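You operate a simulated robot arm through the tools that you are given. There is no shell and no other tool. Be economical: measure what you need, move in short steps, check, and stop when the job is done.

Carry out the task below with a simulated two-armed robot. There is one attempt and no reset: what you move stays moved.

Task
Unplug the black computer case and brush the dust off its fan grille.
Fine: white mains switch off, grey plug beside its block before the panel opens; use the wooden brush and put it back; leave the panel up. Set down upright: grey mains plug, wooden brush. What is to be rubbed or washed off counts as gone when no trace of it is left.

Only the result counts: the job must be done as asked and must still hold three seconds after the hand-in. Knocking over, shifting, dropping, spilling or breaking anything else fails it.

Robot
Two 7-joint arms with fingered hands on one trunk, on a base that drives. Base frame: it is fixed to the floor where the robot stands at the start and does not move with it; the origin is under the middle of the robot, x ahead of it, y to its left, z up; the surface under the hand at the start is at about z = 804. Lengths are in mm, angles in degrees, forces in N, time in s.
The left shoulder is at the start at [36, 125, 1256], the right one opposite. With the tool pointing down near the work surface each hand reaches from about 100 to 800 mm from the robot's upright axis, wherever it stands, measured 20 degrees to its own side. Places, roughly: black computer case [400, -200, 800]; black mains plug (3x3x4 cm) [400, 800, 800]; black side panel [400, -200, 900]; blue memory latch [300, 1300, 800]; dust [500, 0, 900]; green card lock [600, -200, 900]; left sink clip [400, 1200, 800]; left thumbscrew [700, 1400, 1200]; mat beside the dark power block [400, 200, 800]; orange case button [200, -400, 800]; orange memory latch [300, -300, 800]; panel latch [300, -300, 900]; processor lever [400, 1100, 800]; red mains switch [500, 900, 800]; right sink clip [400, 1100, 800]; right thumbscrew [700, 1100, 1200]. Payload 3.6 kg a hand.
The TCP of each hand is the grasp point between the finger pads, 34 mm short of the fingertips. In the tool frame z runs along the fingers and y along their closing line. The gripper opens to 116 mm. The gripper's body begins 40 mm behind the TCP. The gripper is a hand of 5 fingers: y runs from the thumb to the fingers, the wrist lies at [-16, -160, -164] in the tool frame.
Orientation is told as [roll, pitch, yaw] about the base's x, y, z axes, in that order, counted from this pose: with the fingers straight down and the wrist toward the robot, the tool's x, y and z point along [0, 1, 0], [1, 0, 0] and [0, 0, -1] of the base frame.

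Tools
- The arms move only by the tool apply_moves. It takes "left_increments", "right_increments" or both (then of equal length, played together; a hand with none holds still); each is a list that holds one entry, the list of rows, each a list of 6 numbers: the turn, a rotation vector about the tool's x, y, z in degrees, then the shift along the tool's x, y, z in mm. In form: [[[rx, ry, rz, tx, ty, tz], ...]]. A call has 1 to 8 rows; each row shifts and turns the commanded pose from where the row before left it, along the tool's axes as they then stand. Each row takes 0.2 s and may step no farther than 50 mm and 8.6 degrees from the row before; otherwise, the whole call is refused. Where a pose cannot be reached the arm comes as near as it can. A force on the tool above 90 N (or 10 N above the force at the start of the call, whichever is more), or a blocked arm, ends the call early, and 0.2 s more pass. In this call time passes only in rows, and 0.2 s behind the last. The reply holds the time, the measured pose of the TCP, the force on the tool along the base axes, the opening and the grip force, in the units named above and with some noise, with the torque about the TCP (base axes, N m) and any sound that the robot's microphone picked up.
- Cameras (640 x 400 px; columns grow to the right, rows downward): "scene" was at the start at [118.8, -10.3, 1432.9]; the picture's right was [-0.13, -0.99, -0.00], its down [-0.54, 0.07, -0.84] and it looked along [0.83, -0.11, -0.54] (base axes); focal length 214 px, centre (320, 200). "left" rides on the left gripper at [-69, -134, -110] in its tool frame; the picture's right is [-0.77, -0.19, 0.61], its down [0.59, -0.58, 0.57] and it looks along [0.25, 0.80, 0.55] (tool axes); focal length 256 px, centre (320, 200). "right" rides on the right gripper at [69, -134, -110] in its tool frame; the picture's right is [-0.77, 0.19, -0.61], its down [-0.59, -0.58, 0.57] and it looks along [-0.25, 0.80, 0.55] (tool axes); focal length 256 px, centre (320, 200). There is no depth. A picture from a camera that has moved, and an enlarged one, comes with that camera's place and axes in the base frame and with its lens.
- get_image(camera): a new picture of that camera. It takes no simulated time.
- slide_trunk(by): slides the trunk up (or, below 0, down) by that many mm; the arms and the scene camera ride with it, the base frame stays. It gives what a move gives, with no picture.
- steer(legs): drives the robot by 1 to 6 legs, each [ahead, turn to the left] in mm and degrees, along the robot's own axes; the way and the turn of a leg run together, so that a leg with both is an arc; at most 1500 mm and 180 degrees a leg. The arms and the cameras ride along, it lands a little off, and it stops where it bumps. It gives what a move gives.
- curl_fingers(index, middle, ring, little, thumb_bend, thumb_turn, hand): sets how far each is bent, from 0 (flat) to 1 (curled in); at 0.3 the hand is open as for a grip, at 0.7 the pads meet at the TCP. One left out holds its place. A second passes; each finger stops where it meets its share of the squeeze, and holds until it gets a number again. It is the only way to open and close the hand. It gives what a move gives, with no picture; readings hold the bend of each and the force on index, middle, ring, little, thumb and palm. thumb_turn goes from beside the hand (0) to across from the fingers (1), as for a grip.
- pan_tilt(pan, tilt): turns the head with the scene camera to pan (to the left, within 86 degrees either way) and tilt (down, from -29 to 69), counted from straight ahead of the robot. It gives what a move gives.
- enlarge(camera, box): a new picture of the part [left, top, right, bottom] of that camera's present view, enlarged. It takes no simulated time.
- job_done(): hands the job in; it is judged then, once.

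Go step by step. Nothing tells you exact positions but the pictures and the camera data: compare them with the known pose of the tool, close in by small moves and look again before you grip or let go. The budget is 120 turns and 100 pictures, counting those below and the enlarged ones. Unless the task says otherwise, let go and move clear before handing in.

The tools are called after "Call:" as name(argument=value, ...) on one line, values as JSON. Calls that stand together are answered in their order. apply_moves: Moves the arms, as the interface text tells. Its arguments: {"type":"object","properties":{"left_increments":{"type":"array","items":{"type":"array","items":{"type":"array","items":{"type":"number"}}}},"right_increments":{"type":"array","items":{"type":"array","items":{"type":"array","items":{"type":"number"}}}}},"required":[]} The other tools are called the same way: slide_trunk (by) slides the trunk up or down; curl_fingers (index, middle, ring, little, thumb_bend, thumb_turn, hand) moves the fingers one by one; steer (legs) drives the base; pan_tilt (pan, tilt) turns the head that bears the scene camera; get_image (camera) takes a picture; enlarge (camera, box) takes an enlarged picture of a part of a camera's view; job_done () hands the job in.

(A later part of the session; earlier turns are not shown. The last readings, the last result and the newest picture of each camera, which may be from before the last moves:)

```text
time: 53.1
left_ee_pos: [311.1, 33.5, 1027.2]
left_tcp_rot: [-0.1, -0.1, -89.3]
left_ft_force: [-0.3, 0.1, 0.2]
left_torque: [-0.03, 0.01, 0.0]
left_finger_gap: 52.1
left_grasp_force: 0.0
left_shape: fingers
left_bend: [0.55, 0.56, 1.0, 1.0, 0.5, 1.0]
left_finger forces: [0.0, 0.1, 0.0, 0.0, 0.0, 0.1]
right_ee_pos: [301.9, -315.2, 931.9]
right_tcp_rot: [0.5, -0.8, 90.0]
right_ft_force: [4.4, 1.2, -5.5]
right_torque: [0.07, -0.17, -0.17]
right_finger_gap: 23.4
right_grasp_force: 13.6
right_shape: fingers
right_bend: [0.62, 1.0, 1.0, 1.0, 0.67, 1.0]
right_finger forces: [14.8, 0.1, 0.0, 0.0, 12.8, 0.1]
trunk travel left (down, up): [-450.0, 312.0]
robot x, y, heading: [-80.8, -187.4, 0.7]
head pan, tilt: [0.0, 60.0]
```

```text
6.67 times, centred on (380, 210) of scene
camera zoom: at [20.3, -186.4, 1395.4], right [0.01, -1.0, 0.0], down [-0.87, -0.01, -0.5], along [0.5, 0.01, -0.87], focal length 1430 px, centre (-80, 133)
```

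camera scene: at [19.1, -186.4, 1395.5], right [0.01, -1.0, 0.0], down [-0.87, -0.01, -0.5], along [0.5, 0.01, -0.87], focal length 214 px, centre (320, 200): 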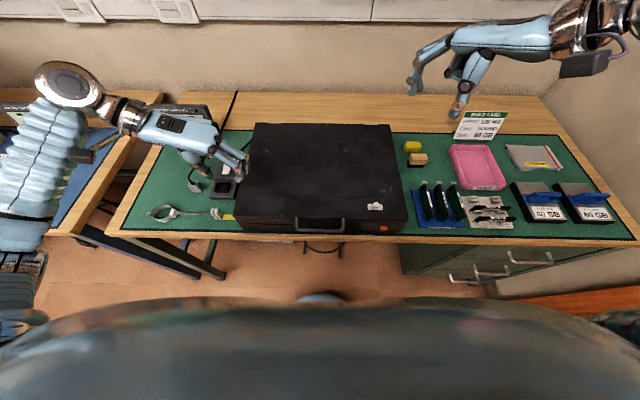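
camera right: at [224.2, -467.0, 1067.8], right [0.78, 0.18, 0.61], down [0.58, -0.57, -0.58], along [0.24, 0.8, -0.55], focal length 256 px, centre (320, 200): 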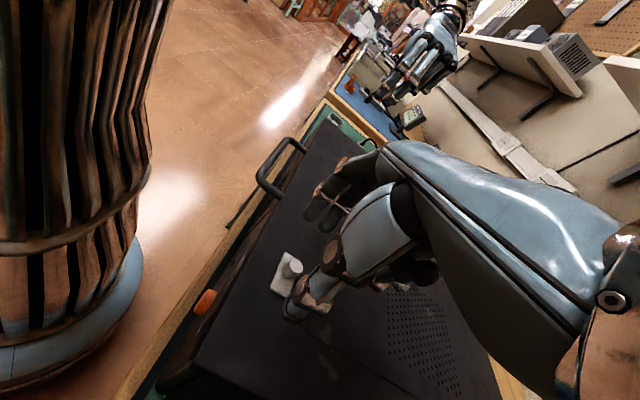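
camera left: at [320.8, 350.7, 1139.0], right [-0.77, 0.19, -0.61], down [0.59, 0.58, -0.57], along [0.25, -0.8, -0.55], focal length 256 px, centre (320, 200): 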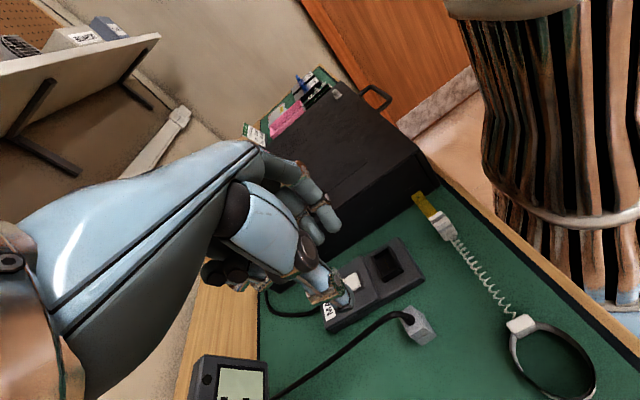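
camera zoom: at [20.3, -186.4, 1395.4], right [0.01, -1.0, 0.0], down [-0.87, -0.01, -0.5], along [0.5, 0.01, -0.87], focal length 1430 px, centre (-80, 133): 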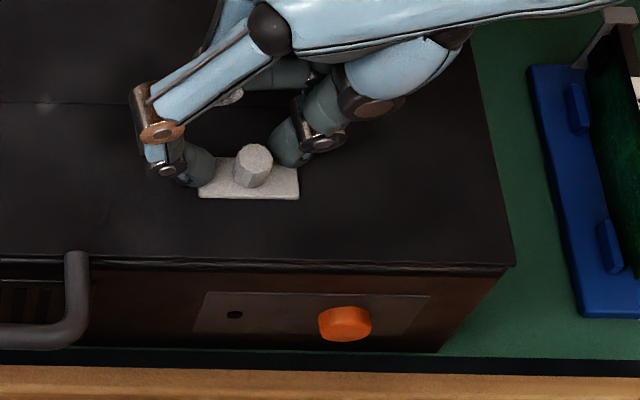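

The latch slides left freely. I continue until it meets its stop.

Call:
apply_moves(right_increments=[[[0, 0, 0, 0, 4, 1], [0, 0, 0, 0, 4, 0], [0, 0, 0, 0, 4, 0], [0, 0, 0, 0, 4, 0]]])

Call:
enlarge(camera="scene", box=[340, 180, 420, 240])

```text
time: 54.1
left_ee_pos: [309.9, 30.2, 1028.5]
left_tcp_rot: [0.1, 0.1, -89.2]
left_ft_force: [0.5, -0.3, 0.4]
left_torque: [0.0, 0.0, 0.01]
left_finger_gap: 52.1
left_grasp_force: 0.0
left_shape: fingers
left_bend: [0.55, 0.56, 1.0, 1.0, 0.5, 1.0]
left_finger forces: [0.0, 0.0, 0.0, 0.0, 0.0, 0.0]
right_ee_pos: [301.3, -304.3, 931.6]
right_tcp_rot: [0.6, -0.9, 89.9]
right_ft_force: [0.1, -21.9, 3.1]
right_torque: [-1.0, 0.03, -0.05]
right_finger_gap: 22.7
right_grasp_force: 17.1
right_shape: fingers
right_bend: [0.65, 1.0, 1.0, 1.0, 0.63, 1.0]
right_finger forces: [5.5, 0.0, 0.1, 0.0, 28.0, 0.1]
trunk travel left (down, up): [-450.0, 312.0]
robot x, y, heading: [-77.1, -189.4, 0.7]
head pan, tilt: [0.0, 60.0]
```

```text
6.67 times, centred on (380, 210) of scene
camera zoom: at [19.1, -190.6, 1395.6], right [0.01, -1.0, 0.0], down [-0.87, -0.01, -0.5], along [0.5, 0.01, -0.87], focal length 1430 px, centre (-80, 133)
```

zoom: 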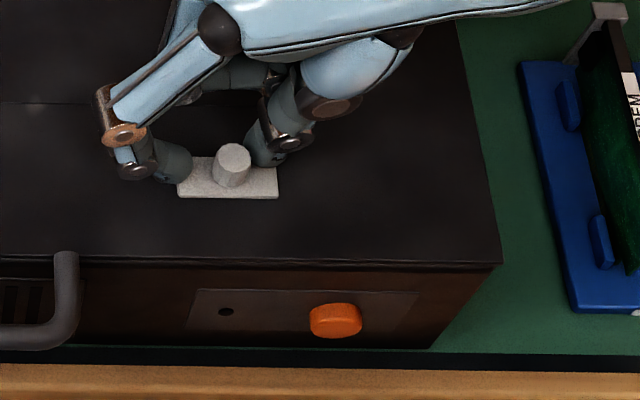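

The latch is at its left stop. I release it, lift the right hand clear to the right, and turn the left hand back to yaw 0 for the handle.

Call:
curl_fingers(hand="right", index=0.45, thumb_bend=0.45)

Call:
apply_moves(right_increments=[[[0, 0, 0, 0, 0, -20], [0, 0, 0, 0, 0, -40], [0, 0, 0, 0, -30, -35], [0, 0, 0, 0, -40, -25], [0, 0, 0, 0, -45, 0], [0, 0, 0, 0, -45, 0], [0, 0, 0, 0, 0, 0], [0, 0, 0, 0, 0, 0]]], left_increments=[[[0, 0, 0, 0, 0, 0], [0, 0, -8.4, 0, 0, 0], [0, 0, -8.4, 0, 0, 0], [0, 0, -8.4, 0, 0, 0], [0, 0, -8.4, 0, 0, 0], [0, 0, -8.4, 0, 0, 0], [0, 0, -8.4, 0, 0, 0], [0, 0, -8.4, 0, 0, 0]]])

Call:
apply_moves(left_increments=[[[0, 0, -8.4, 0, 0, 0], [0, 0, -8.4, 0, 0, 0], [0, 0, -8.4, 0, 0, 0], [0, 0, -5.6, 0, 0, 0]]])

Call:
get_image(camera="scene")

Call:
get_image(camera="left")

```text
time: 55.1
left_ee_pos: [310.8, 32.0, 1027.1]
left_tcp_rot: [-0.1, 0.0, -89.2]
left_ft_force: [1.2, 0.2, -0.7]
left_torque: [0.0, 0.0, 0.01]
left_finger_gap: 52.0
left_grasp_force: 0.0
left_shape: fingers
left_bend: [0.55, 0.56, 1.0, 1.0, 0.5, 1.0]
left_finger forces: [0.1, 0.1, 0.1, 0.1, 0.0, 0.0]
right_ee_pos: [300.8, -300.1, 932.9]
right_tcp_rot: [0.7, -0.8, 89.9]
right_ft_force: [-0.1, 0.2, -0.2]
right_torque: [0.0, -0.01, 0.02]
right_finger_gap: 73.4
right_grasp_force: 0.0
right_shape: fingers
right_bend: [0.45, 1.0, 1.0, 1.0, 0.45, 0.99]
right_finger forces: [0.0, 0.0, 0.0, 0.0, 0.0, 0.0]
trunk travel left (down, up): [-450.0, 312.0]
robot x, y, heading: [-82.8, -190.4, 0.7]
head pan, tilt: [0.0, 60.0]
```

```text
time: 57.0
left_ee_pos: [309.8, 32.6, 1027.8]
left_tcp_rot: [0.0, -0.1, -30.3]
left_ft_force: [0.2, -1.0, 0.3]
left_torque: [0.0, -0.03, 0.03]
left_finger_gap: 52.2
left_grasp_force: 0.0
left_shape: fingers
left_bend: [0.55, 0.56, 1.0, 1.0, 0.5, 1.0]
left_finger forces: [0.0, 0.0, 0.0, 0.1, 0.0, 0.0]
right_ee_pos: [361.1, -402.4, 981.6]
right_tcp_rot: [0.5, -1.0, 90.0]
right_ft_force: [0.4, -0.4, -0.4]
right_torque: [0.01, 0.01, 0.0]
right_finger_gap: 73.7
right_grasp_force: 0.0
right_shape: fingers
right_bend: [0.45, 1.0, 1.0, 1.0, 0.45, 0.99]
right_finger forces: [0.0, 0.0, 0.0, 0.0, 0.1, 0.0]
right hand out of reach, approached as far as the arm can: row 3, 4, 5, 6
trunk travel left (down, up): [-450.0, 312.0]
robot x, y, heading: [-80.8, -189.3, 0.8]
head pan, tilt: [0.0, 60.0]
```

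```text
time: 58.0
left_ee_pos: [322.5, 51.9, 995.2]
left_tcp_rot: [-0.1, 0.1, -2.3]
left_ft_force: [-0.7, -0.1, 0.1]
left_torque: [0.0, -0.02, 0.0]
left_finger_gap: 51.9
left_grasp_force: 0.0
left_shape: fingers
left_bend: [0.55, 0.56, 1.0, 1.0, 0.5, 1.0]
left_finger forces: [0.1, 0.1, 0.0, 0.0, 0.0, 0.0]
left hand out of reach, approached as far as the arm can: row 2, 3, 4
right_ee_pos: [361.0, -401.1, 981.7]
right_tcp_rot: [0.6, -1.0, 90.0]
right_ft_force: [-0.6, 0.1, 0.1]
right_torque: [0.01, 0.01, 0.01]
right_finger_gap: 73.6
right_grasp_force: 0.1
right_shape: fingers
right_bend: [0.45, 1.0, 1.0, 1.0, 0.45, 0.99]
right_finger forces: [0.1, 0.0, 0.1, 0.0, 0.1, 0.0]
trunk travel left (down, up): [-450.0, 312.0]
robot x, y, heading: [-79.8, -187.9, 0.9]
head pan, tilt: [0.0, 60.0]
```

```text
40 pictures are left
camera scene: at [19.0, -187.3, 1395.5], right [0.01, -1.0, 0.0], down [-0.87, -0.01, -0.5], along [0.5, 0.01, -0.87], focal length 214 px, centre (320, 200)
```

scene: 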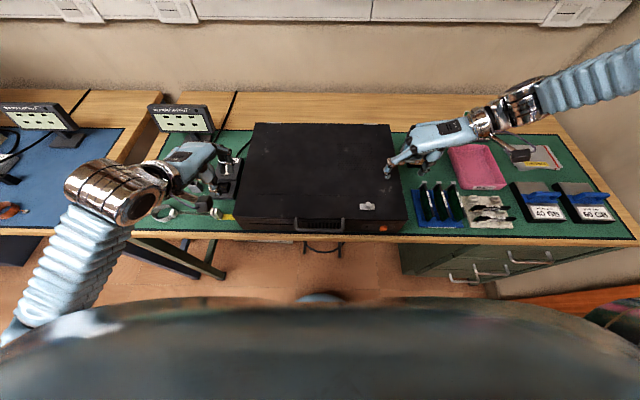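

```text
39 pictures are left
camera left: at [184.5, -9.3, 1106.6], right [-0.22, -0.76, -0.61], down [-0.55, 0.61, -0.57], along [0.8, 0.21, -0.56], focal length 256 px, centre (320, 200)
```

left: 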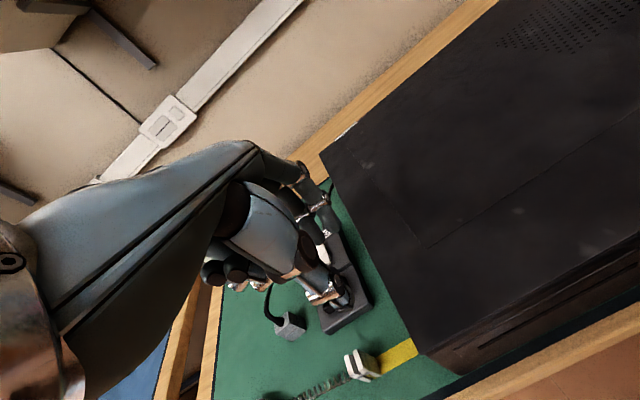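

The hands can't work so close to the torso, so I back the base off 150 mm, then bring the left hand over the handle.

Call:
steer(legs=[[-150, 0]])

Call:
curl_fingers(hand="left", index=0.5, middle=0.5, thumb_bend=0.4)

Call:
apply_moves(left_increments=[[[0, 0, 0, -36, 10, 0], [0, 0, 0, -36, 10, 0], [0, 0, 0, -36, 10, 0], [0, 0, 0, -36, 10, 0], [0, 0, 0, -36, 10, 0], [0, 0, 0, -37, 0, 0]]])

Call:
get_image(camera="left")

Call:
get_image(camera="scene")

```text
time: 59.3
left_ee_pos: [199.5, 52.3, 986.9]
left_tcp_rot: [-0.2, 1.6, -2.4]
left_ft_force: [0.7, 0.1, -0.3]
left_torque: [-0.03, 0.03, -0.04]
left_finger_gap: 52.1
left_grasp_force: 0.0
left_shape: fingers
left_bend: [0.55, 0.56, 1.0, 1.0, 0.5, 1.0]
left_finger forces: [0.0, 0.1, 0.0, 0.1, 0.1, 0.1]
right_ee_pos: [235.0, -401.4, 973.9]
right_tcp_rot: [2.0, -1.0, 89.9]
right_ft_force: [-1.1, 0.9, -1.0]
right_torque: [-0.09, -0.13, -0.08]
right_finger_gap: 73.6
right_grasp_force: 0.0
right_shape: fingers
right_bend: [0.45, 1.0, 1.0, 1.0, 0.45, 0.99]
right_finger forces: [0.0, 0.0, 0.1, 0.0, 0.1, 0.1]
trunk travel left (down, up): [-450.0, 312.0]
robot x, y, heading: [-227.3, -188.7, 0.7]
head pan, tilt: [0.0, 60.0]
```

```text
time: 59.8
left_ee_pos: [131.3, 117.6, 947.3]
left_tcp_rot: [1.9, 6.3, 7.6]
left_ft_force: [0.6, -0.8, -0.2]
left_torque: [0.0, 0.04, 0.0]
left_finger_gap: 73.9
left_grasp_force: 0.1
left_shape: fingers
left_bend: [0.5, 0.5, 1.0, 1.0, 0.4, 0.99]
left_finger forces: [0.0, 0.0, 0.1, 0.1, 0.1, 0.0]
right_ee_pos: [202.6, -375.8, 1033.2]
right_tcp_rot: [-9.0, -5.6, 88.2]
right_ft_force: [0.2, -0.2, -0.2]
right_torque: [0.02, 0.04, 0.03]
right_finger_gap: 73.8
right_grasp_force: 0.1
right_shape: fingers
right_bend: [0.45, 1.0, 1.0, 1.0, 0.45, 0.99]
right_finger forces: [0.0, 0.0, 0.0, 0.1, 0.1, 0.0]
trunk travel left (down, up): [-450.0, 312.0]
robot x, y, heading: [-224.9, -191.9, 0.8]
head pan, tilt: [0.0, 60.0]
stopped (right hand): the arm was blocked; the commanded pose is now the measured one
```

```text
time: 60.9
left_ee_pos: [150.9, -66.9, 950.3]
left_tcp_rot: [2.2, 2.9, 4.1]
left_ft_force: [0.9, -0.9, 0.2]
left_torque: [0.03, 0.07, -0.01]
left_finger_gap: 73.9
left_grasp_force: 0.1
left_shape: fingers
left_bend: [0.5, 0.5, 1.0, 1.0, 0.4, 0.99]
left_finger forces: [0.1, 0.0, 0.0, 0.1, 0.0, 0.0]
left hand out of reach, approached as far as the arm can: row 1
right_ee_pos: [171.4, -351.2, 1068.8]
right_tcp_rot: [-12.5, -9.9, 88.5]
right_ft_force: [0.6, -0.5, -1.1]
right_torque: [0.14, 0.04, 0.03]
right_finger_gap: 74.0
right_grasp_force: 0.2
right_shape: fingers
right_bend: [0.45, 1.0, 1.0, 1.0, 0.45, 0.99]
right_finger forces: [0.0, 0.0, 0.0, 0.1, 0.1, 0.0]
trunk travel left (down, up): [-450.0, 312.0]
robot x, y, heading: [-227.7, -192.4, 0.8]
head pan, tilt: [0.0, 60.0]
stopped in row 5 (right hand): the arm was blocked; the commanded pose is now the measured one
```

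```text
38 pictures are left
camera left: at [27.0, -149.1, 1065.1], right [-0.17, -0.76, -0.63], down [-0.64, 0.57, -0.51], along [0.75, 0.32, -0.58], focal length 256 px, centre (320, 200)
```

left: 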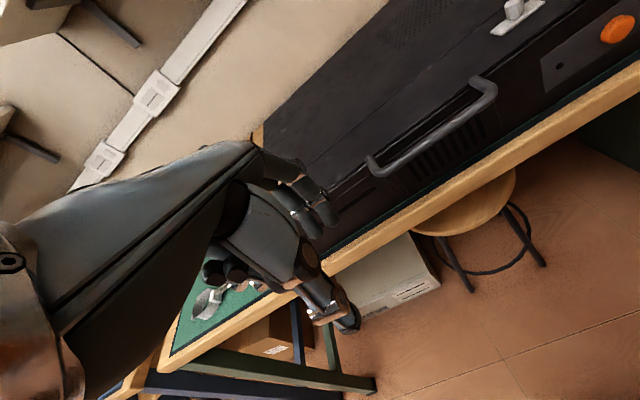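

```text
37 pictures are left
camera scene: at [-107.3, -189.0, 1395.8], right [0.01, -1.0, 0.0], down [-0.87, -0.01, -0.49], along [0.49, 0.01, -0.87], focal length 214 px, centre (320, 200)
```

scene: 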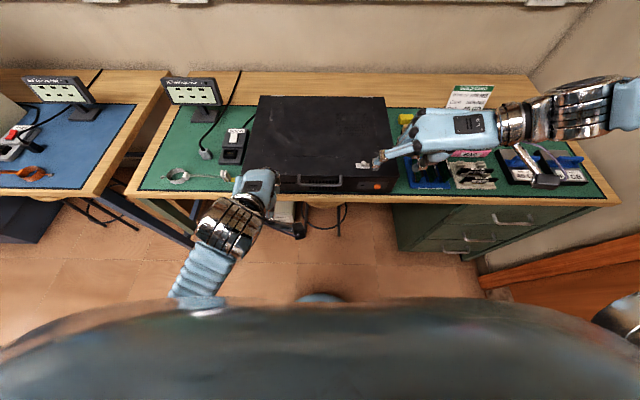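

The right arm got blocked near its limit, so I move it forward again; the left hand is re-levelled and brought above the handle (bar at about x 221, z 890).

Call:
apply_moves(left_increments=[[[-2.9, -2.2, 4.1, 0, 0, -35], [0, 0, 0, -20, 14, 0], [0, 0, 0, -20, 14, 0], [0, 0, 0, -20, 14, 0], [0, 0, 0, -20, 14, 0], [0, 0, 0, -18, 14, 0]]], right_increments=[[[0, 0, 0, -30, 0, -20], [4, 6, 0, -40, 0, -20], [4, 6, 0, -40, 0, 0], [0, 0, 8, -40, 0, 0], [0, 0, 8, 0, 0, 0], [0, 0, 8, 0, 0, 0]]])

Call:
get_image(camera="left")

Call:
get_image(camera="scene")

```text
time: 62.0
left_ee_pos: [182.8, -132.3, 981.5]
left_tcp_rot: [-0.6, -1.0, 3.1]
left_ft_force: [0.8, 0.3, 0.7]
left_torque: [0.02, 0.0, 0.06]
left_finger_gap: 74.0
left_grasp_force: 0.1
left_shape: fingers
left_bend: [0.5, 0.5, 1.0, 1.0, 0.4, 0.99]
left_finger forces: [0.0, 0.0, 0.1, 0.1, 0.0, 0.0]
left hand out of reach, approached as far as the arm can: row 1
right_ee_pos: [328.4, -383.3, 1091.7]
right_tcp_rot: [-2.7, 1.6, 76.7]
right_ft_force: [0.8, 0.1, 0.3]
right_torque: [0.02, 0.03, 0.06]
right_finger_gap: 74.1
right_grasp_force: 0.1
right_shape: fingers
right_bend: [0.45, 1.0, 1.0, 1.0, 0.45, 0.99]
right_finger forces: [0.0, 0.0, 0.1, 0.0, 0.0, 0.0]
right hand out of reach, approached as far as the arm can: row 1, 2
trunk travel left (down, up): [-450.0, 312.0]
robot x, y, heading: [-226.3, -191.3, 0.9]
head pan, tilt: [0.0, 60.0]
stopped in row 5 (right hand): the arm was blocked; the commanded pose is now the measured one
```

```text
36 pictures are left
camera left: at [48.9, -207.7, 1089.5], right [-0.13, -0.78, -0.61], down [-0.6, 0.55, -0.58], along [0.79, 0.28, -0.54], focal length 256 px, centre (320, 200)
```

left: 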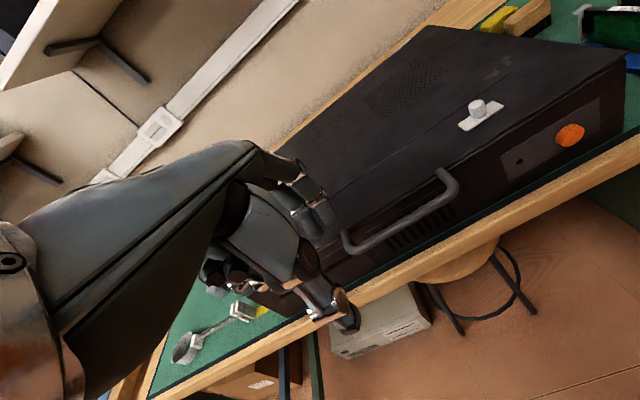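

```text
35 pictures are left
camera scene: at [-85.2, -190.0, 1396.2], right [0.01, -1.0, 0.0], down [-0.88, -0.01, -0.47], along [0.47, 0.01, -0.88], focal length 214 px, centre (320, 200)
```

scene: 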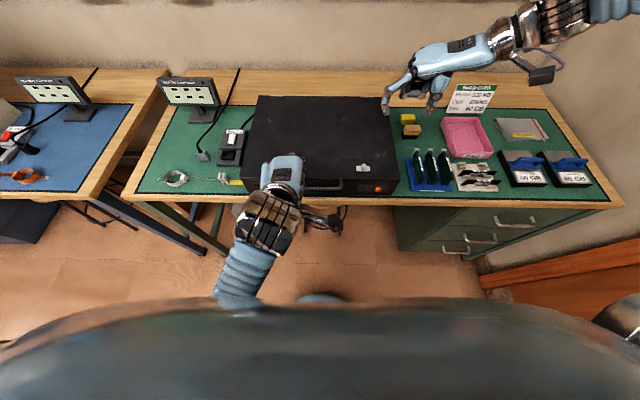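

All objects are still in place. I continue with the left hand alone, to just above the bar.

Call:
curl_fingers(hand="left", index=0.56, middle=0.56, thumb_bend=0.4)

Call:
apply_moves(left_increments=[[[0, 0, 3, -16, 19, 0], [0, 0, 0, -17, 19, 0], [0, 0, 0, 0, 0, 20], [0, 0, 0, 0, 0, 20]]])

Call:
get_image(camera="left")

Call:
enlarge(camera="scene", box=[230, 130, 350, 220])

```text
time: 62.3
left_ee_pos: [135.5, -134.1, 994.3]
left_tcp_rot: [-0.6, -3.5, 2.7]
left_ft_force: [-0.3, -1.0, 0.4]
left_torque: [0.09, 0.06, 0.04]
left_finger_gap: 65.2
left_grasp_force: 0.0
left_shape: fingers
left_bend: [0.56, 0.56, 1.0, 1.0, 0.4, 0.99]
left_finger forces: [0.1, 0.0, 0.0, 0.0, 0.0, 0.1]
right_ee_pos: [264.6, -372.8, 1109.9]
right_tcp_rot: [-3.5, 0.5, 77.9]
right_ft_force: [-1.6, -0.3, 1.3]
right_torque: [-0.03, -0.06, -0.01]
right_finger_gap: 74.0
right_grasp_force: 0.0
right_shape: fingers
right_bend: [0.45, 1.0, 1.0, 1.0, 0.45, 0.99]
right_finger forces: [0.0, 0.0, 0.0, 0.0, 0.0, 0.1]
trunk travel left (down, up): [-450.0, 312.0]
robot x, y, heading: [-223.8, -189.0, 0.6]
head pan, tilt: [0.0, 60.0]
stopped (right hand): the arm was blocked; the commanded pose is now the measured one
```

```text
time: 63.3
left_ee_pos: [183.7, -168.5, 950.6]
left_tcp_rot: [-0.4, -2.8, -0.5]
left_ft_force: [-0.2, -1.8, 0.3]
left_torque: [0.1, 0.05, 0.04]
left_finger_gap: 65.2
left_grasp_force: 0.0
left_shape: fingers
left_bend: [0.56, 0.56, 1.0, 1.0, 0.4, 0.99]
left_finger forces: [0.1, 0.0, 0.0, 0.0, 0.1, 0.0]
right_ee_pos: [273.1, -375.9, 1102.2]
right_tcp_rot: [-2.8, 1.0, 77.9]
right_ft_force: [-0.2, -0.1, 1.1]
right_torque: [-0.01, -0.02, 0.0]
right_finger_gap: 73.8
right_grasp_force: 0.0
right_shape: fingers
right_bend: [0.45, 1.0, 1.0, 1.0, 0.45, 0.99]
right_finger forces: [0.1, 0.1, 0.1, 0.0, 0.1, 0.0]
trunk travel left (down, up): [-450.0, 312.0]
robot x, y, heading: [-224.5, -192.0, 0.5]
head pan, tilt: [0.0, 60.0]
```

```text
34 pictures are left
camera left: at [43.7, -235.2, 1055.3], right [-0.16, -0.77, -0.61], down [-0.54, 0.59, -0.6], along [0.82, 0.24, -0.52], focal length 256 px, centre (320, 200)
```

left: 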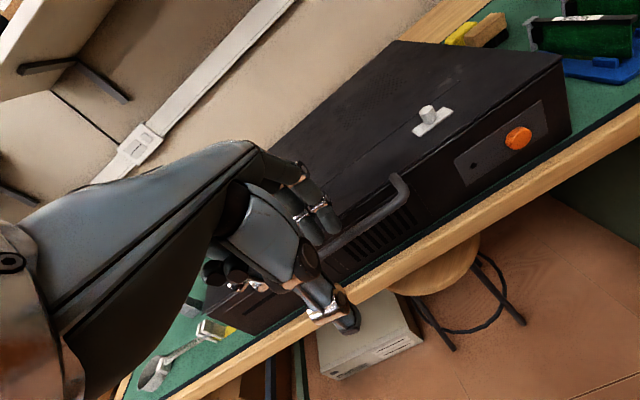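

```text
4.44 times, centred on (290, 175) of scene
camera zoom: at [-138.4, -189.7, 1396.2], right [0.01, -1.0, 0.0], down [-0.86, -0.01, -0.51], along [0.51, 0.01, -0.86], focal length 953 px, centre (453, 311)
```

zoom: 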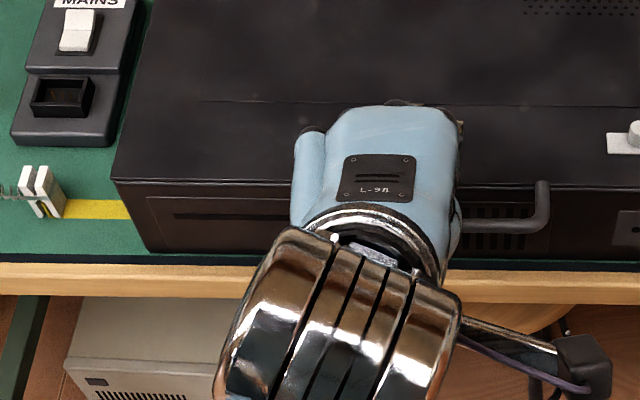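

The robot body seems to be rocking slightly after the drive. I wait a moment for it to settle and re-read the poses.

Call:
apply_moves(left_increments=[[[0, 0, 0, 0, 0, 0], [0, 0, 0, 0, 0, 0], [0, 0, 0, 0, 0, 0], [0, 0, 0, 0, 0, 0], [0, 0, 0, 0, 0, 0], [0, 0, 0, 0, 0, 0], [0, 0, 0, 0, 0, 0], [0, 0, 0, 0, 0, 0]]])

Call:
apply_moves(left_increments=[[[0, 0, 0, 0, 0, 0], [0, 0, 0, 0, 0, 0], [0, 0, 0, 0, 0, 0], [0, 0, 0, 0, 0, 0], [0, 0, 0, 0, 0, 0], [0, 0, 0, 0, 0, 0], [0, 0, 0, 0, 0, 0], [0, 0, 0, 0, 0, 0]]])

Call:
enlarge(camera="scene", box=[230, 130, 350, 220])

```text
time: 65.1
left_ee_pos: [199.3, -163.9, 945.7]
left_tcp_rot: [-0.3, -2.3, 0.0]
left_ft_force: [0.4, -0.3, -0.1]
left_torque: [0.01, -0.02, 0.02]
left_finger_gap: 64.8
left_grasp_force: 0.0
left_shape: fingers
left_bend: [0.56, 0.56, 1.0, 1.0, 0.4, 0.99]
left_finger forces: [0.0, 0.0, 0.1, 0.1, 0.0, 0.0]
right_ee_pos: [289.1, -371.1, 1095.6]
right_tcp_rot: [-2.3, 1.3, 78.5]
right_ft_force: [-0.1, 0.0, -0.8]
right_torque: [-0.02, -0.02, 0.0]
right_finger_gap: 74.2
right_grasp_force: 0.1
right_shape: fingers
right_bend: [0.45, 1.0, 1.0, 1.0, 0.45, 0.99]
right_finger forces: [0.0, 0.0, 0.0, 0.0, 0.0, 0.1]
trunk travel left (down, up): [-450.0, 312.0]
robot x, y, heading: [-226.8, -191.8, 0.7]
head pan, tilt: [0.0, 60.0]
```

```text
time: 66.9
left_ee_pos: [200.2, -163.9, 945.5]
left_tcp_rot: [-0.3, -2.3, 0.0]
left_ft_force: [-0.6, 0.3, 0.4]
left_torque: [-0.01, 0.01, -0.01]
left_finger_gap: 65.4
left_grasp_force: 0.0
left_shape: fingers
left_bend: [0.56, 0.56, 1.0, 1.0, 0.4, 0.99]
left_finger forces: [0.0, 0.0, 0.0, 0.0, 0.0, 0.0]
right_ee_pos: [288.9, -372.0, 1095.4]
right_tcp_rot: [-2.2, 1.3, 78.4]
right_ft_force: [0.5, 0.6, -0.6]
right_torque: [-0.02, -0.05, 0.0]
right_finger_gap: 74.2
right_grasp_force: 0.1
right_shape: fingers
right_bend: [0.45, 1.0, 1.0, 1.0, 0.45, 0.99]
right_finger forces: [0.1, 0.1, 0.1, 0.0, 0.1, 0.1]
trunk travel left (down, up): [-450.0, 312.0]
robot x, y, heading: [-231.8, -191.8, 0.8]
head pan, tilt: [0.0, 60.0]
```

```text
4.44 times, centred on (290, 175) of scene
camera zoom: at [-127.0, -189.0, 1395.5], right [0.01, -1.0, 0.0], down [-0.87, -0.01, -0.5], along [0.5, 0.01, -0.87], focal length 953 px, centre (453, 311)
```

zoom: 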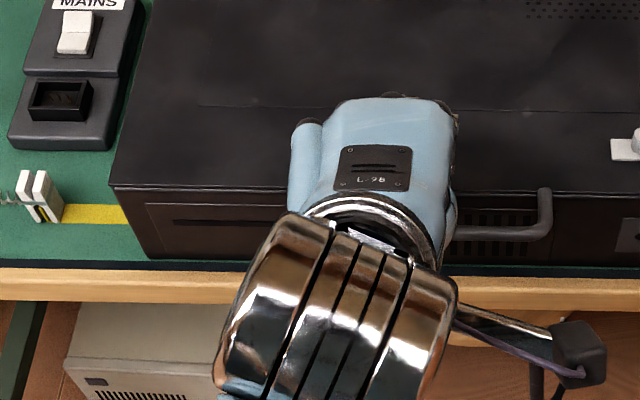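

Settled. I align the left hand over the bar (x≈221).

Call:
apply_moves(left_increments=[[[2.3, 0, 0, 0, 10, 0], [0, 0, 0, 0, 11, 0], [0, 0, 0, 0, 0, 10]]])

Call:
enlarge(camera="left", box=[240, 140, 440, 340])

```text
time: 67.7
left_ee_pos: [223.1, -160.9, 936.0]
left_tcp_rot: [0.3, -0.1, -0.1]
left_ft_force: [-0.2, -0.1, -1.0]
left_torque: [-0.01, -0.02, -0.01]
left_finger_gap: 65.1
left_grasp_force: 0.0
left_shape: fingers
left_bend: [0.56, 0.56, 1.0, 1.0, 0.4, 0.99]
left_finger forces: [0.1, 0.1, 0.0, 0.1, 0.0, 0.1]
right_ee_pos: [288.9, -372.5, 1095.9]
right_tcp_rot: [-2.2, 1.3, 78.4]
right_ft_force: [0.5, 0.3, 0.3]
right_torque: [0.02, -0.02, 0.03]
right_finger_gap: 74.0
right_grasp_force: 0.1
right_shape: fingers
right_bend: [0.45, 1.0, 1.0, 1.0, 0.45, 0.99]
right_finger forces: [0.0, 0.0, 0.1, 0.0, 0.0, 0.0]
trunk travel left (down, up): [-450.0, 312.0]
robot x, y, heading: [-223.5, -189.6, 0.6]
head pan, tilt: [0.0, 60.0]
```

```text
2.00 times, centred on (340, 240) of left
camera zoom: at [87.9, -231.4, 1046.9], right [-0.19, -0.77, -0.62], down [-0.58, 0.59, -0.56], along [0.8, 0.25, -0.55], focal length 512 px, centre (280, 120)
```

zoom: 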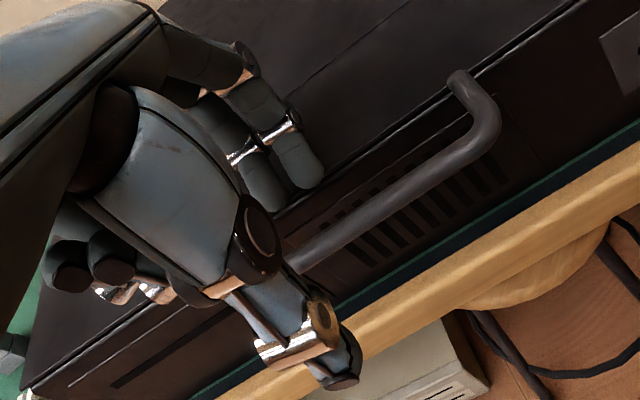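

Call:
curl_fingers(hand="left", index=0.61, middle=0.61)

Call:
apply_moves(left_increments=[[[0, 0, 0, 0, -1, 10], [0, 0, 0, 0, 0, 10], [0, 0, 0, 0, 0, 8]]])

Call:
enlarge(camera="left", box=[240, 140, 440, 340])

```text
time: 68.7
left_ee_pos: [219.7, -163.2, 934.0]
left_tcp_rot: [0.1, 0.1, -0.1]
left_ft_force: [-0.6, -0.3, -0.1]
left_torque: [-0.01, 0.03, -0.04]
left_finger_gap: 58.2
left_grasp_force: 0.2
left_shape: fingers
left_bend: [0.61, 0.61, 1.0, 1.0, 0.4, 0.99]
left_finger forces: [0.0, 0.0, 0.1, 0.0, 0.1, 0.0]
right_ee_pos: [288.9, -371.6, 1096.9]
right_tcp_rot: [-2.3, 1.3, 78.4]
right_ft_force: [-0.7, -1.0, 1.1]
right_torque: [-0.01, -0.01, 0.05]
right_finger_gap: 73.8
right_grasp_force: 0.1
right_shape: fingers
right_bend: [0.45, 1.0, 1.0, 1.0, 0.45, 0.99]
right_finger forces: [0.0, 0.0, 0.0, 0.0, 0.0, 0.0]
trunk travel left (down, up): [-450.0, 312.0]
robot x, y, heading: [-227.4, -190.4, 0.9]
head pan, tilt: [0.0, 60.0]
```

```text
time: 69.5
left_ee_pos: [220.1, -164.8, 917.0]
left_tcp_rot: [-0.3, -1.1, -0.1]
left_ft_force: [-3.9, 1.8, 39.0]
left_torque: [0.35, -1.35, 0.08]
left_finger_gap: 57.7
left_grasp_force: 18.0
left_shape: fingers
left_bend: [0.61, 0.58, 1.0, 1.0, 0.4, 0.99]
left_finger forces: [2.0, 34.8, 0.0, 0.0, 0.0, 0.0]
right_ee_pos: [286.3, -371.7, 1098.6]
right_tcp_rot: [-2.3, 1.2, 78.4]
right_ft_force: [-0.3, 0.3, 0.5]
right_torque: [0.0, 0.03, 0.0]
right_finger_gap: 74.2
right_grasp_force: 0.1
right_shape: fingers
right_bend: [0.45, 1.0, 1.0, 1.0, 0.45, 0.99]
right_finger forces: [0.0, 0.0, 0.1, 0.1, 0.0, 0.0]
trunk travel left (down, up): [-450.0, 312.0]
robot x, y, heading: [-223.3, -192.4, 0.9]
head pan, tilt: [0.0, 60.0]
```

```text
2.00 times, centred on (340, 240) of left
camera zoom: at [82.8, -232.6, 1025.1], right [-0.18, -0.77, -0.61], down [-0.56, 0.59, -0.58], along [0.81, 0.24, -0.54], focal length 512 px, centre (280, 120)
```

zoom: 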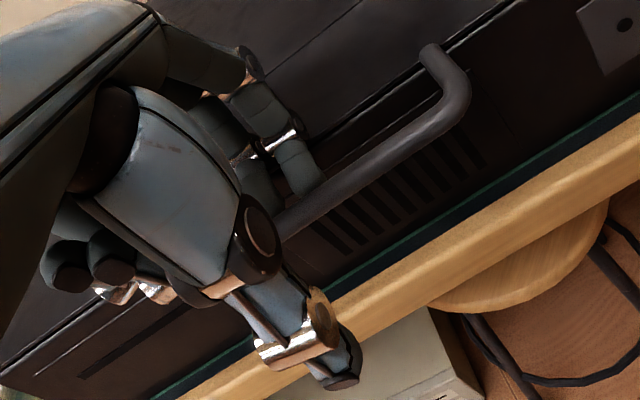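

The middle finger tip catches the panel edge; I lift 15 mm, bend it more, and go down again.

Call:
apply_moves(left_increments=[[[0, 0, 0, 0, 0, -8], [0, 0, 0, 0, 0, -10]]])

Call:
curl_fingers(hand="left", index=0.64, middle=0.7)

Call:
apply_moves(left_increments=[[[0, 0, 0, 0, 0, 8], [0, 0, 0, 0, 0, 8], [0, 0, 0, 0, 0, 6], [0, 0, 0, 0, 0, 3]]])

Call:
enlarge(camera="left", box=[240, 140, 440, 340])

```text
time: 70.1
left_ee_pos: [217.1, -154.8, 919.2]
left_tcp_rot: [1.6, 0.5, 0.0]
left_ft_force: [-2.9, -7.8, 14.4]
left_torque: [-0.14, -0.48, -0.25]
left_finger_gap: 58.0
left_grasp_force: 8.9
left_shape: fingers
left_bend: [0.61, 0.61, 1.0, 1.0, 0.4, 0.99]
left_finger forces: [0.2, 18.2, 0.0, 0.0, 0.0, 0.0]
right_ee_pos: [291.5, -371.1, 1091.9]
right_tcp_rot: [-2.5, 0.0, 78.7]
right_ft_force: [-0.4, -0.6, 0.2]
right_torque: [0.02, -0.02, 0.02]
right_finger_gap: 74.2
right_grasp_force: 0.0
right_shape: fingers
right_bend: [0.45, 1.0, 1.0, 1.0, 0.45, 0.99]
right_finger forces: [0.0, 0.1, 0.0, 0.0, 0.1, 0.0]
trunk travel left (down, up): [-450.0, 312.0]
robot x, y, heading: [-223.2, -190.2, 0.6]
head pan, tilt: [0.0, 60.0]
```

```text
time: 71.1
left_ee_pos: [218.6, -156.5, 918.5]
left_tcp_rot: [1.4, 0.5, 0.0]
left_ft_force: [10.0, -3.1, 5.0]
left_torque: [-0.07, -0.57, -0.14]
left_finger_gap: 55.7
left_grasp_force: 7.4
left_shape: fingers
left_bend: [0.63, 0.64, 1.0, 1.0, 0.4, 0.99]
left_finger forces: [1.7, 13.9, 0.1, 0.0, 0.0, 0.0]
right_ee_pos: [289.9, -372.3, 1095.3]
right_tcp_rot: [-2.2, 1.3, 78.4]
right_ft_force: [0.2, -0.1, 0.0]
right_torque: [0.0, 0.01, 0.0]
right_finger_gap: 74.2
right_grasp_force: 0.1
right_shape: fingers
right_bend: [0.45, 1.0, 1.0, 1.0, 0.45, 0.99]
right_finger forces: [0.1, 0.0, 0.0, 0.0, 0.1, 0.0]
trunk travel left (down, up): [-450.0, 312.0]
robot x, y, heading: [-224.1, -192.3, 0.8]
head pan, tilt: [0.0, 60.0]
```

```text
time: 72.1
left_ee_pos: [227.5, -155.5, 914.1]
left_tcp_rot: [1.8, -2.9, -0.6]
left_ft_force: [-10.7, -5.0, 68.3]
left_torque: [0.05, -2.03, -0.17]
left_finger_gap: 50.3
left_grasp_force: 37.1
left_shape: fingers
left_bend: [0.66, 0.73, 1.0, 1.0, 0.4, 0.99]
left_finger forces: [23.5, 50.1, 0.0, 0.1, 0.0, 0.0]
right_ee_pos: [282.8, -373.1, 1098.6]
right_tcp_rot: [-2.6, 1.2, 78.4]
right_ft_force: [0.3, -0.2, -0.3]
right_torque: [-0.02, 0.02, 0.02]
right_finger_gap: 74.1
right_grasp_force: 0.0
right_shape: fingers
right_bend: [0.45, 1.0, 1.0, 1.0, 0.45, 0.99]
right_finger forces: [0.0, 0.1, 0.1, 0.0, 0.1, 0.0]
trunk travel left (down, up): [-450.0, 312.0]
robot x, y, heading: [-223.9, -191.3, 0.8]
head pan, tilt: [0.0, 60.0]
```

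```text
2.00 times, centred on (340, 240) of left
camera zoom: at [84.4, -225.7, 1016.1], right [-0.16, -0.75, -0.64], down [-0.54, 0.61, -0.57], along [0.82, 0.26, -0.5], focal length 512 px, centre (280, 120)
```

zoom: 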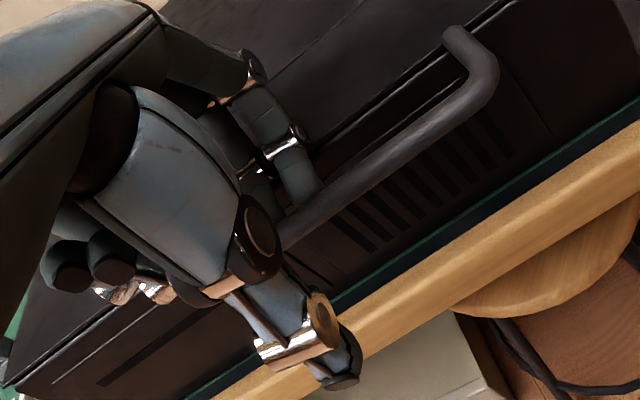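

The gap behind the bar is narrow, so I'll use only index and thumb. I lift clear, curl the middle finger and re-level.

Call:
apply_moves(left_increments=[[[0, 0, 0, 0, 0, -15], [0, 0, 0, 0, 0, -20], [0, 0, 0, 0, 0, -15]]])

Call:
curl_fingers(hand="left", index=0.62, middle=1)

Call:
enlarge(camera="left", box=[240, 140, 440, 340])

```text
time: 72.9
left_ee_pos: [216.4, -146.8, 925.6]
left_tcp_rot: [6.8, 2.0, -0.3]
left_ft_force: [14.4, -17.6, -4.1]
left_torque: [-0.57, -0.35, -0.47]
left_finger_gap: 57.9
left_grasp_force: 13.4
left_shape: fingers
left_bend: [0.61, 0.62, 1.0, 1.0, 0.4, 0.99]
left_finger forces: [4.3, 22.0, 0.0, 0.0, 0.0, 0.1]
right_ee_pos: [295.2, -384.8, 1089.1]
right_tcp_rot: [-2.0, -0.4, 78.5]
right_ft_force: [-0.3, 0.3, -1.0]
right_torque: [-0.01, 0.03, -0.03]
right_finger_gap: 74.0
right_grasp_force: 0.1
right_shape: fingers
right_bend: [0.45, 1.0, 1.0, 1.0, 0.45, 0.99]
right_finger forces: [0.1, 0.0, 0.1, 0.0, 0.0, 0.1]
trunk travel left (down, up): [-450.0, 312.0]
robot x, y, heading: [-221.1, -194.5, 0.5]
head pan, tilt: [0.0, 60.0]
```

```text
time: 73.9
left_ee_pos: [217.4, -146.4, 931.8]
left_tcp_rot: [4.8, 1.6, -0.6]
left_ft_force: [10.5, -30.1, -4.4]
left_torque: [-1.0, -0.28, -0.67]
left_finger_gap: 58.8
left_grasp_force: 18.9
left_shape: fingers
left_bend: [0.61, 0.62, 1.0, 1.0, 0.4, 0.99]
left_finger forces: [1.7, 35.5, 0.1, 0.0, 0.1, 0.1]
right_ee_pos: [295.3, -375.3, 1092.0]
right_tcp_rot: [-2.3, -0.1, 78.5]
right_ft_force: [-0.5, 0.1, -0.8]
right_torque: [0.01, -0.02, -0.01]
right_finger_gap: 74.0
right_grasp_force: 0.1
right_shape: fingers
right_bend: [0.45, 1.0, 1.0, 1.0, 0.45, 0.99]
right_finger forces: [0.0, 0.0, 0.0, 0.1, 0.0, 0.0]
trunk travel left (down, up): [-450.0, 312.0]
robot x, y, heading: [-221.4, -189.1, 0.4]
head pan, tilt: [0.0, 60.0]
```

```text
2.00 times, centred on (340, 240) of left
camera zoom: at [83.1, -223.8, 1040.9], right [-0.21, -0.71, -0.67], down [-0.59, 0.64, -0.5], along [0.78, 0.29, -0.55], focal length 512 px, centre (280, 120)
```

zoom: 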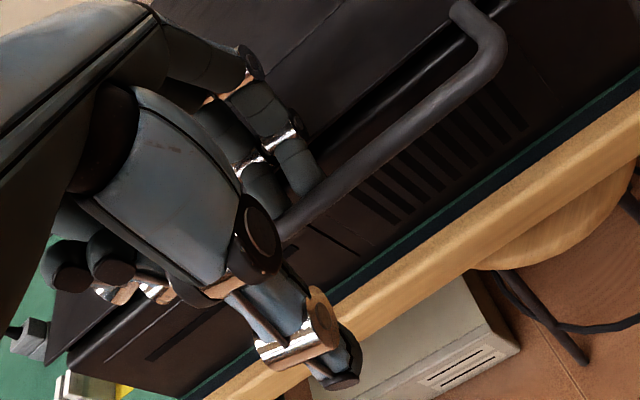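

The fingers are hooked behind the bar near its left corner, and the panel edge already lifts a little. I shift right to relieve the side load and close the thumb around the bar.

Call:
apply_moves(left_increments=[[[0, 0, 0, -8, 0, 0], [0, -4, 0, -8, 0, 0], [0, 0, 0, 0, 0, 0]]])

Call:
curl_fingers(hand="left", index=0.75, middle=0.75, thumb_bend=0.75)

Call:
get_image(camera="left")

Call:
enlarge(camera="scene", box=[230, 80, 430, 220])

```text
time: 74.5
left_ee_pos: [215.6, -144.7, 933.8]
left_tcp_rot: [2.8, 0.6, -2.3]
left_ft_force: [6.0, -50.0, -4.3]
left_torque: [-1.77, -0.19, -0.84]
left_finger_gap: 57.6
left_grasp_force: 30.4
left_shape: fingers
left_bend: [0.61, 0.63, 1.0, 1.0, 0.4, 0.99]
left_finger forces: [1.4, 59.3, 0.0, 0.0, 0.1, 0.0]
right_ee_pos: [291.2, -357.3, 1095.4]
right_tcp_rot: [-2.5, 1.1, 78.0]
right_ft_force: [0.7, -1.2, -0.6]
right_torque: [0.04, -0.03, -0.03]
right_finger_gap: 74.3
right_grasp_force: 0.1
right_shape: fingers
right_bend: [0.45, 1.0, 1.0, 1.0, 0.45, 0.99]
right_finger forces: [0.1, 0.0, 0.0, 0.0, 0.0, 0.0]
trunk travel left (down, up): [-450.0, 312.0]
robot x, y, heading: [-225.3, -191.3, -0.4]
head pan, tilt: [0.0, 60.0]
stopped in row 2 (left hand): the arm was blocked; the commanded pose is now the measured one
```

```text
time: 75.1
left_ee_pos: [215.5, -138.4, 945.3]
left_tcp_rot: [1.0, -1.4, -3.5]
left_ft_force: [8.0, -81.4, -5.5]
left_torque: [-3.5, -0.19, -1.15]
left_finger_gap: 4.3
left_grasp_force: 53.0
left_shape: fingers
left_bend: [0.66, 0.65, 1.0, 1.0, 0.75, 1.0]
left_finger forces: [18.1, 88.8, 0.0, 0.1, 0.1, 0.0]
right_ee_pos: [287.1, -335.5, 1096.6]
right_tcp_rot: [-3.0, 2.8, 77.5]
right_ft_force: [-0.5, 1.0, -1.4]
right_torque: [-0.03, 0.04, 0.01]
right_finger_gap: 74.0
right_grasp_force: 0.2
right_shape: fingers
right_bend: [0.45, 1.0, 1.0, 1.0, 0.45, 0.99]
right_finger forces: [0.0, 0.1, 0.1, 0.0, 0.1, 0.0]
trunk travel left (down, up): [-450.0, 312.0]
robot x, y, heading: [-223.3, -193.2, -1.7]
head pan, tilt: [0.0, 60.0]
stopped (left hand): the arm was blocked; the commanded pose is now the measured one
```

```text
27 pictures are left
camera left: at [74.0, -201.4, 1051.4], right [-0.22, -0.75, -0.63], down [-0.53, 0.63, -0.57], along [0.82, 0.21, -0.53], focal length 256 px, centre (320, 200)
```

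left: 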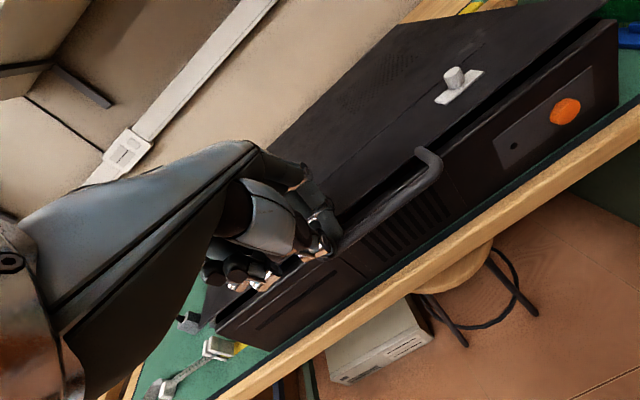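

```text
2.86 times, centred on (330, 150) of scene
camera zoom: at [-128.1, -302.0, 1398.4], right [-0.03, -1.0, -0.08], down [-0.87, 0.06, -0.5], along [0.5, 0.06, -0.86], focal length 613 px, centre (291, 343)
```

zoom: 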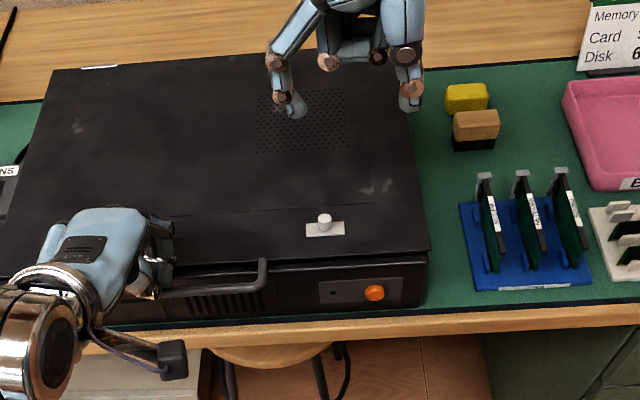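

The hand is wedged against the handle's left leg and the torso is leaning from the side load. I ease the left hand's command to the right to unload it.

Call:
apply_moves(left_increments=[[[0, 0, 0, -25, 0, 0], [0, 0, 0, -25, 0, 0]]])

```text
time: 75.4
left_ee_pos: [265.8, -68.1, 933.8]
left_tcp_rot: [6.7, -3.3, -4.3]
left_ft_force: [1.9, -1.6, 0.5]
left_torque: [0.04, 0.17, 0.03]
left_finger_gap: 0.0
left_grasp_force: 0.1
left_shape: fingers
left_bend: [0.71, 0.7, 1.0, 1.0, 0.74, 1.0]
left_finger forces: [0.0, 0.0, 0.0, 0.0, 0.0, 0.1]
right_ee_pos: [332.9, -290.9, 1116.8]
right_tcp_rot: [-5.0, 4.6, 68.2]
right_ft_force: [1.3, -5.0, 3.6]
right_torque: [0.24, 0.2, 0.11]
right_finger_gap: 74.1
right_grasp_force: 0.2
right_shape: fingers
right_bend: [0.45, 1.0, 1.0, 1.0, 0.45, 0.99]
right_finger forces: [0.0, 0.0, 0.0, 0.0, 0.1, 0.0]
trunk travel left (down, up): [-450.0, 312.0]
robot x, y, heading: [-188.9, -194.8, -10.7]
head pan, tilt: [0.0, 60.0]
stopped in row 1 (left hand): the arm was blocked; the commanded pose is now the measured one
```

The hand sprang free. I wait for it to settle and check the scene.

Call:
apply_moves(left_increments=[[[0, 0, 0, 0, 0, 0], [0, 0, 0, 0, 0, 0], [0, 0, 0, 0, 0, 0], [0, 0, 0, 0, 0, 0], [0, 0, 0, 0, 0, 0], [0, 0, 0, 0, 0, 0], [0, 0, 0, 0, 0, 0], [0, 0, 0, 0, 0, 0]]])

Call:
apply_moves(left_increments=[[[0, 0, 0, 0, 0, -20], [0, 0, 0, 0, 0, -20], [0, 0, 0, 0, 0, 0], [0, 0, 0, 0, 0, 0], [0, 0, 0, 0, 0, 0], [0, 0, 0, 0, 0, 0]]])

Call:
get_image(camera="scene")

```text
time: 75.7
left_ee_pos: [242.3, 87.4, 911.0]
left_tcp_rot: [-2.4, -3.2, 3.3]
left_ft_force: [0.4, 1.2, 1.4]
left_torque: [0.15, 0.05, 0.17]
left_finger_gap: 0.0
left_grasp_force: 0.2
left_shape: fingers
left_bend: [0.7, 0.7, 1.0, 1.0, 0.74, 1.0]
left_finger forces: [0.1, 0.0, 0.0, 0.0, 0.0, 0.2]
right_ee_pos: [321.4, -90.6, 1090.7]
right_tcp_rot: [-6.2, 13.7, 78.8]
right_ft_force: [-2.1, -3.0, 2.8]
right_torque: [0.19, -0.22, -0.03]
right_finger_gap: 73.9
right_grasp_force: 0.0
right_shape: fingers
right_bend: [0.45, 1.0, 1.0, 1.0, 0.45, 0.99]
right_finger forces: [0.0, 0.0, 0.0, 0.0, 0.0, 0.1]
trunk travel left (down, up): [-450.0, 312.0]
robot x, y, heading: [-201.5, -194.3, -5.8]
head pan, tilt: [0.0, 60.0]
stopped in row 1 (left hand): the arm was blocked; the commanded pose is now the measured one
```

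```text
time: 76.2
left_ee_pos: [226.9, -72.5, 974.6]
left_tcp_rot: [-5.0, -4.6, -0.8]
left_ft_force: [1.1, -1.5, 0.2]
left_torque: [0.06, 0.11, -0.01]
left_finger_gap: 0.1
left_grasp_force: 0.1
left_shape: fingers
left_bend: [0.7, 0.7, 1.0, 1.0, 0.74, 1.0]
left_finger forces: [0.0, 0.1, 0.0, 0.0, 0.1, 0.0]
right_ee_pos: [265.5, -240.4, 1064.5]
right_tcp_rot: [-3.2, 7.6, 83.0]
right_ft_force: [0.5, -0.6, -1.1]
right_torque: [0.04, 0.06, 0.01]
right_finger_gap: 74.0
right_grasp_force: 0.0
right_shape: fingers
right_bend: [0.45, 1.0, 1.0, 1.0, 0.45, 0.99]
right_finger forces: [0.0, 0.0, 0.0, 0.1, 0.0, 0.0]
trunk travel left (down, up): [-450.0, 312.0]
robot x, y, heading: [-204.9, -193.7, -6.4]
head pan, tilt: [0.0, 60.0]
stopped in row 2 (right hand): the arm was blocked; the commanded pose is now the measured one
```

```text
25 pictures are left
camera scene: at [-93.9, -159.4, 1397.4], right [-0.11, -0.99, 0.03], down [-0.87, 0.08, -0.49], along [0.49, -0.08, -0.87], focal length 214 px, centre (320, 200)
```

scene: 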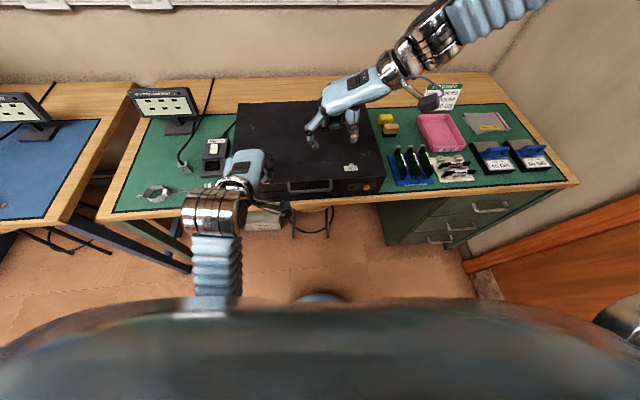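

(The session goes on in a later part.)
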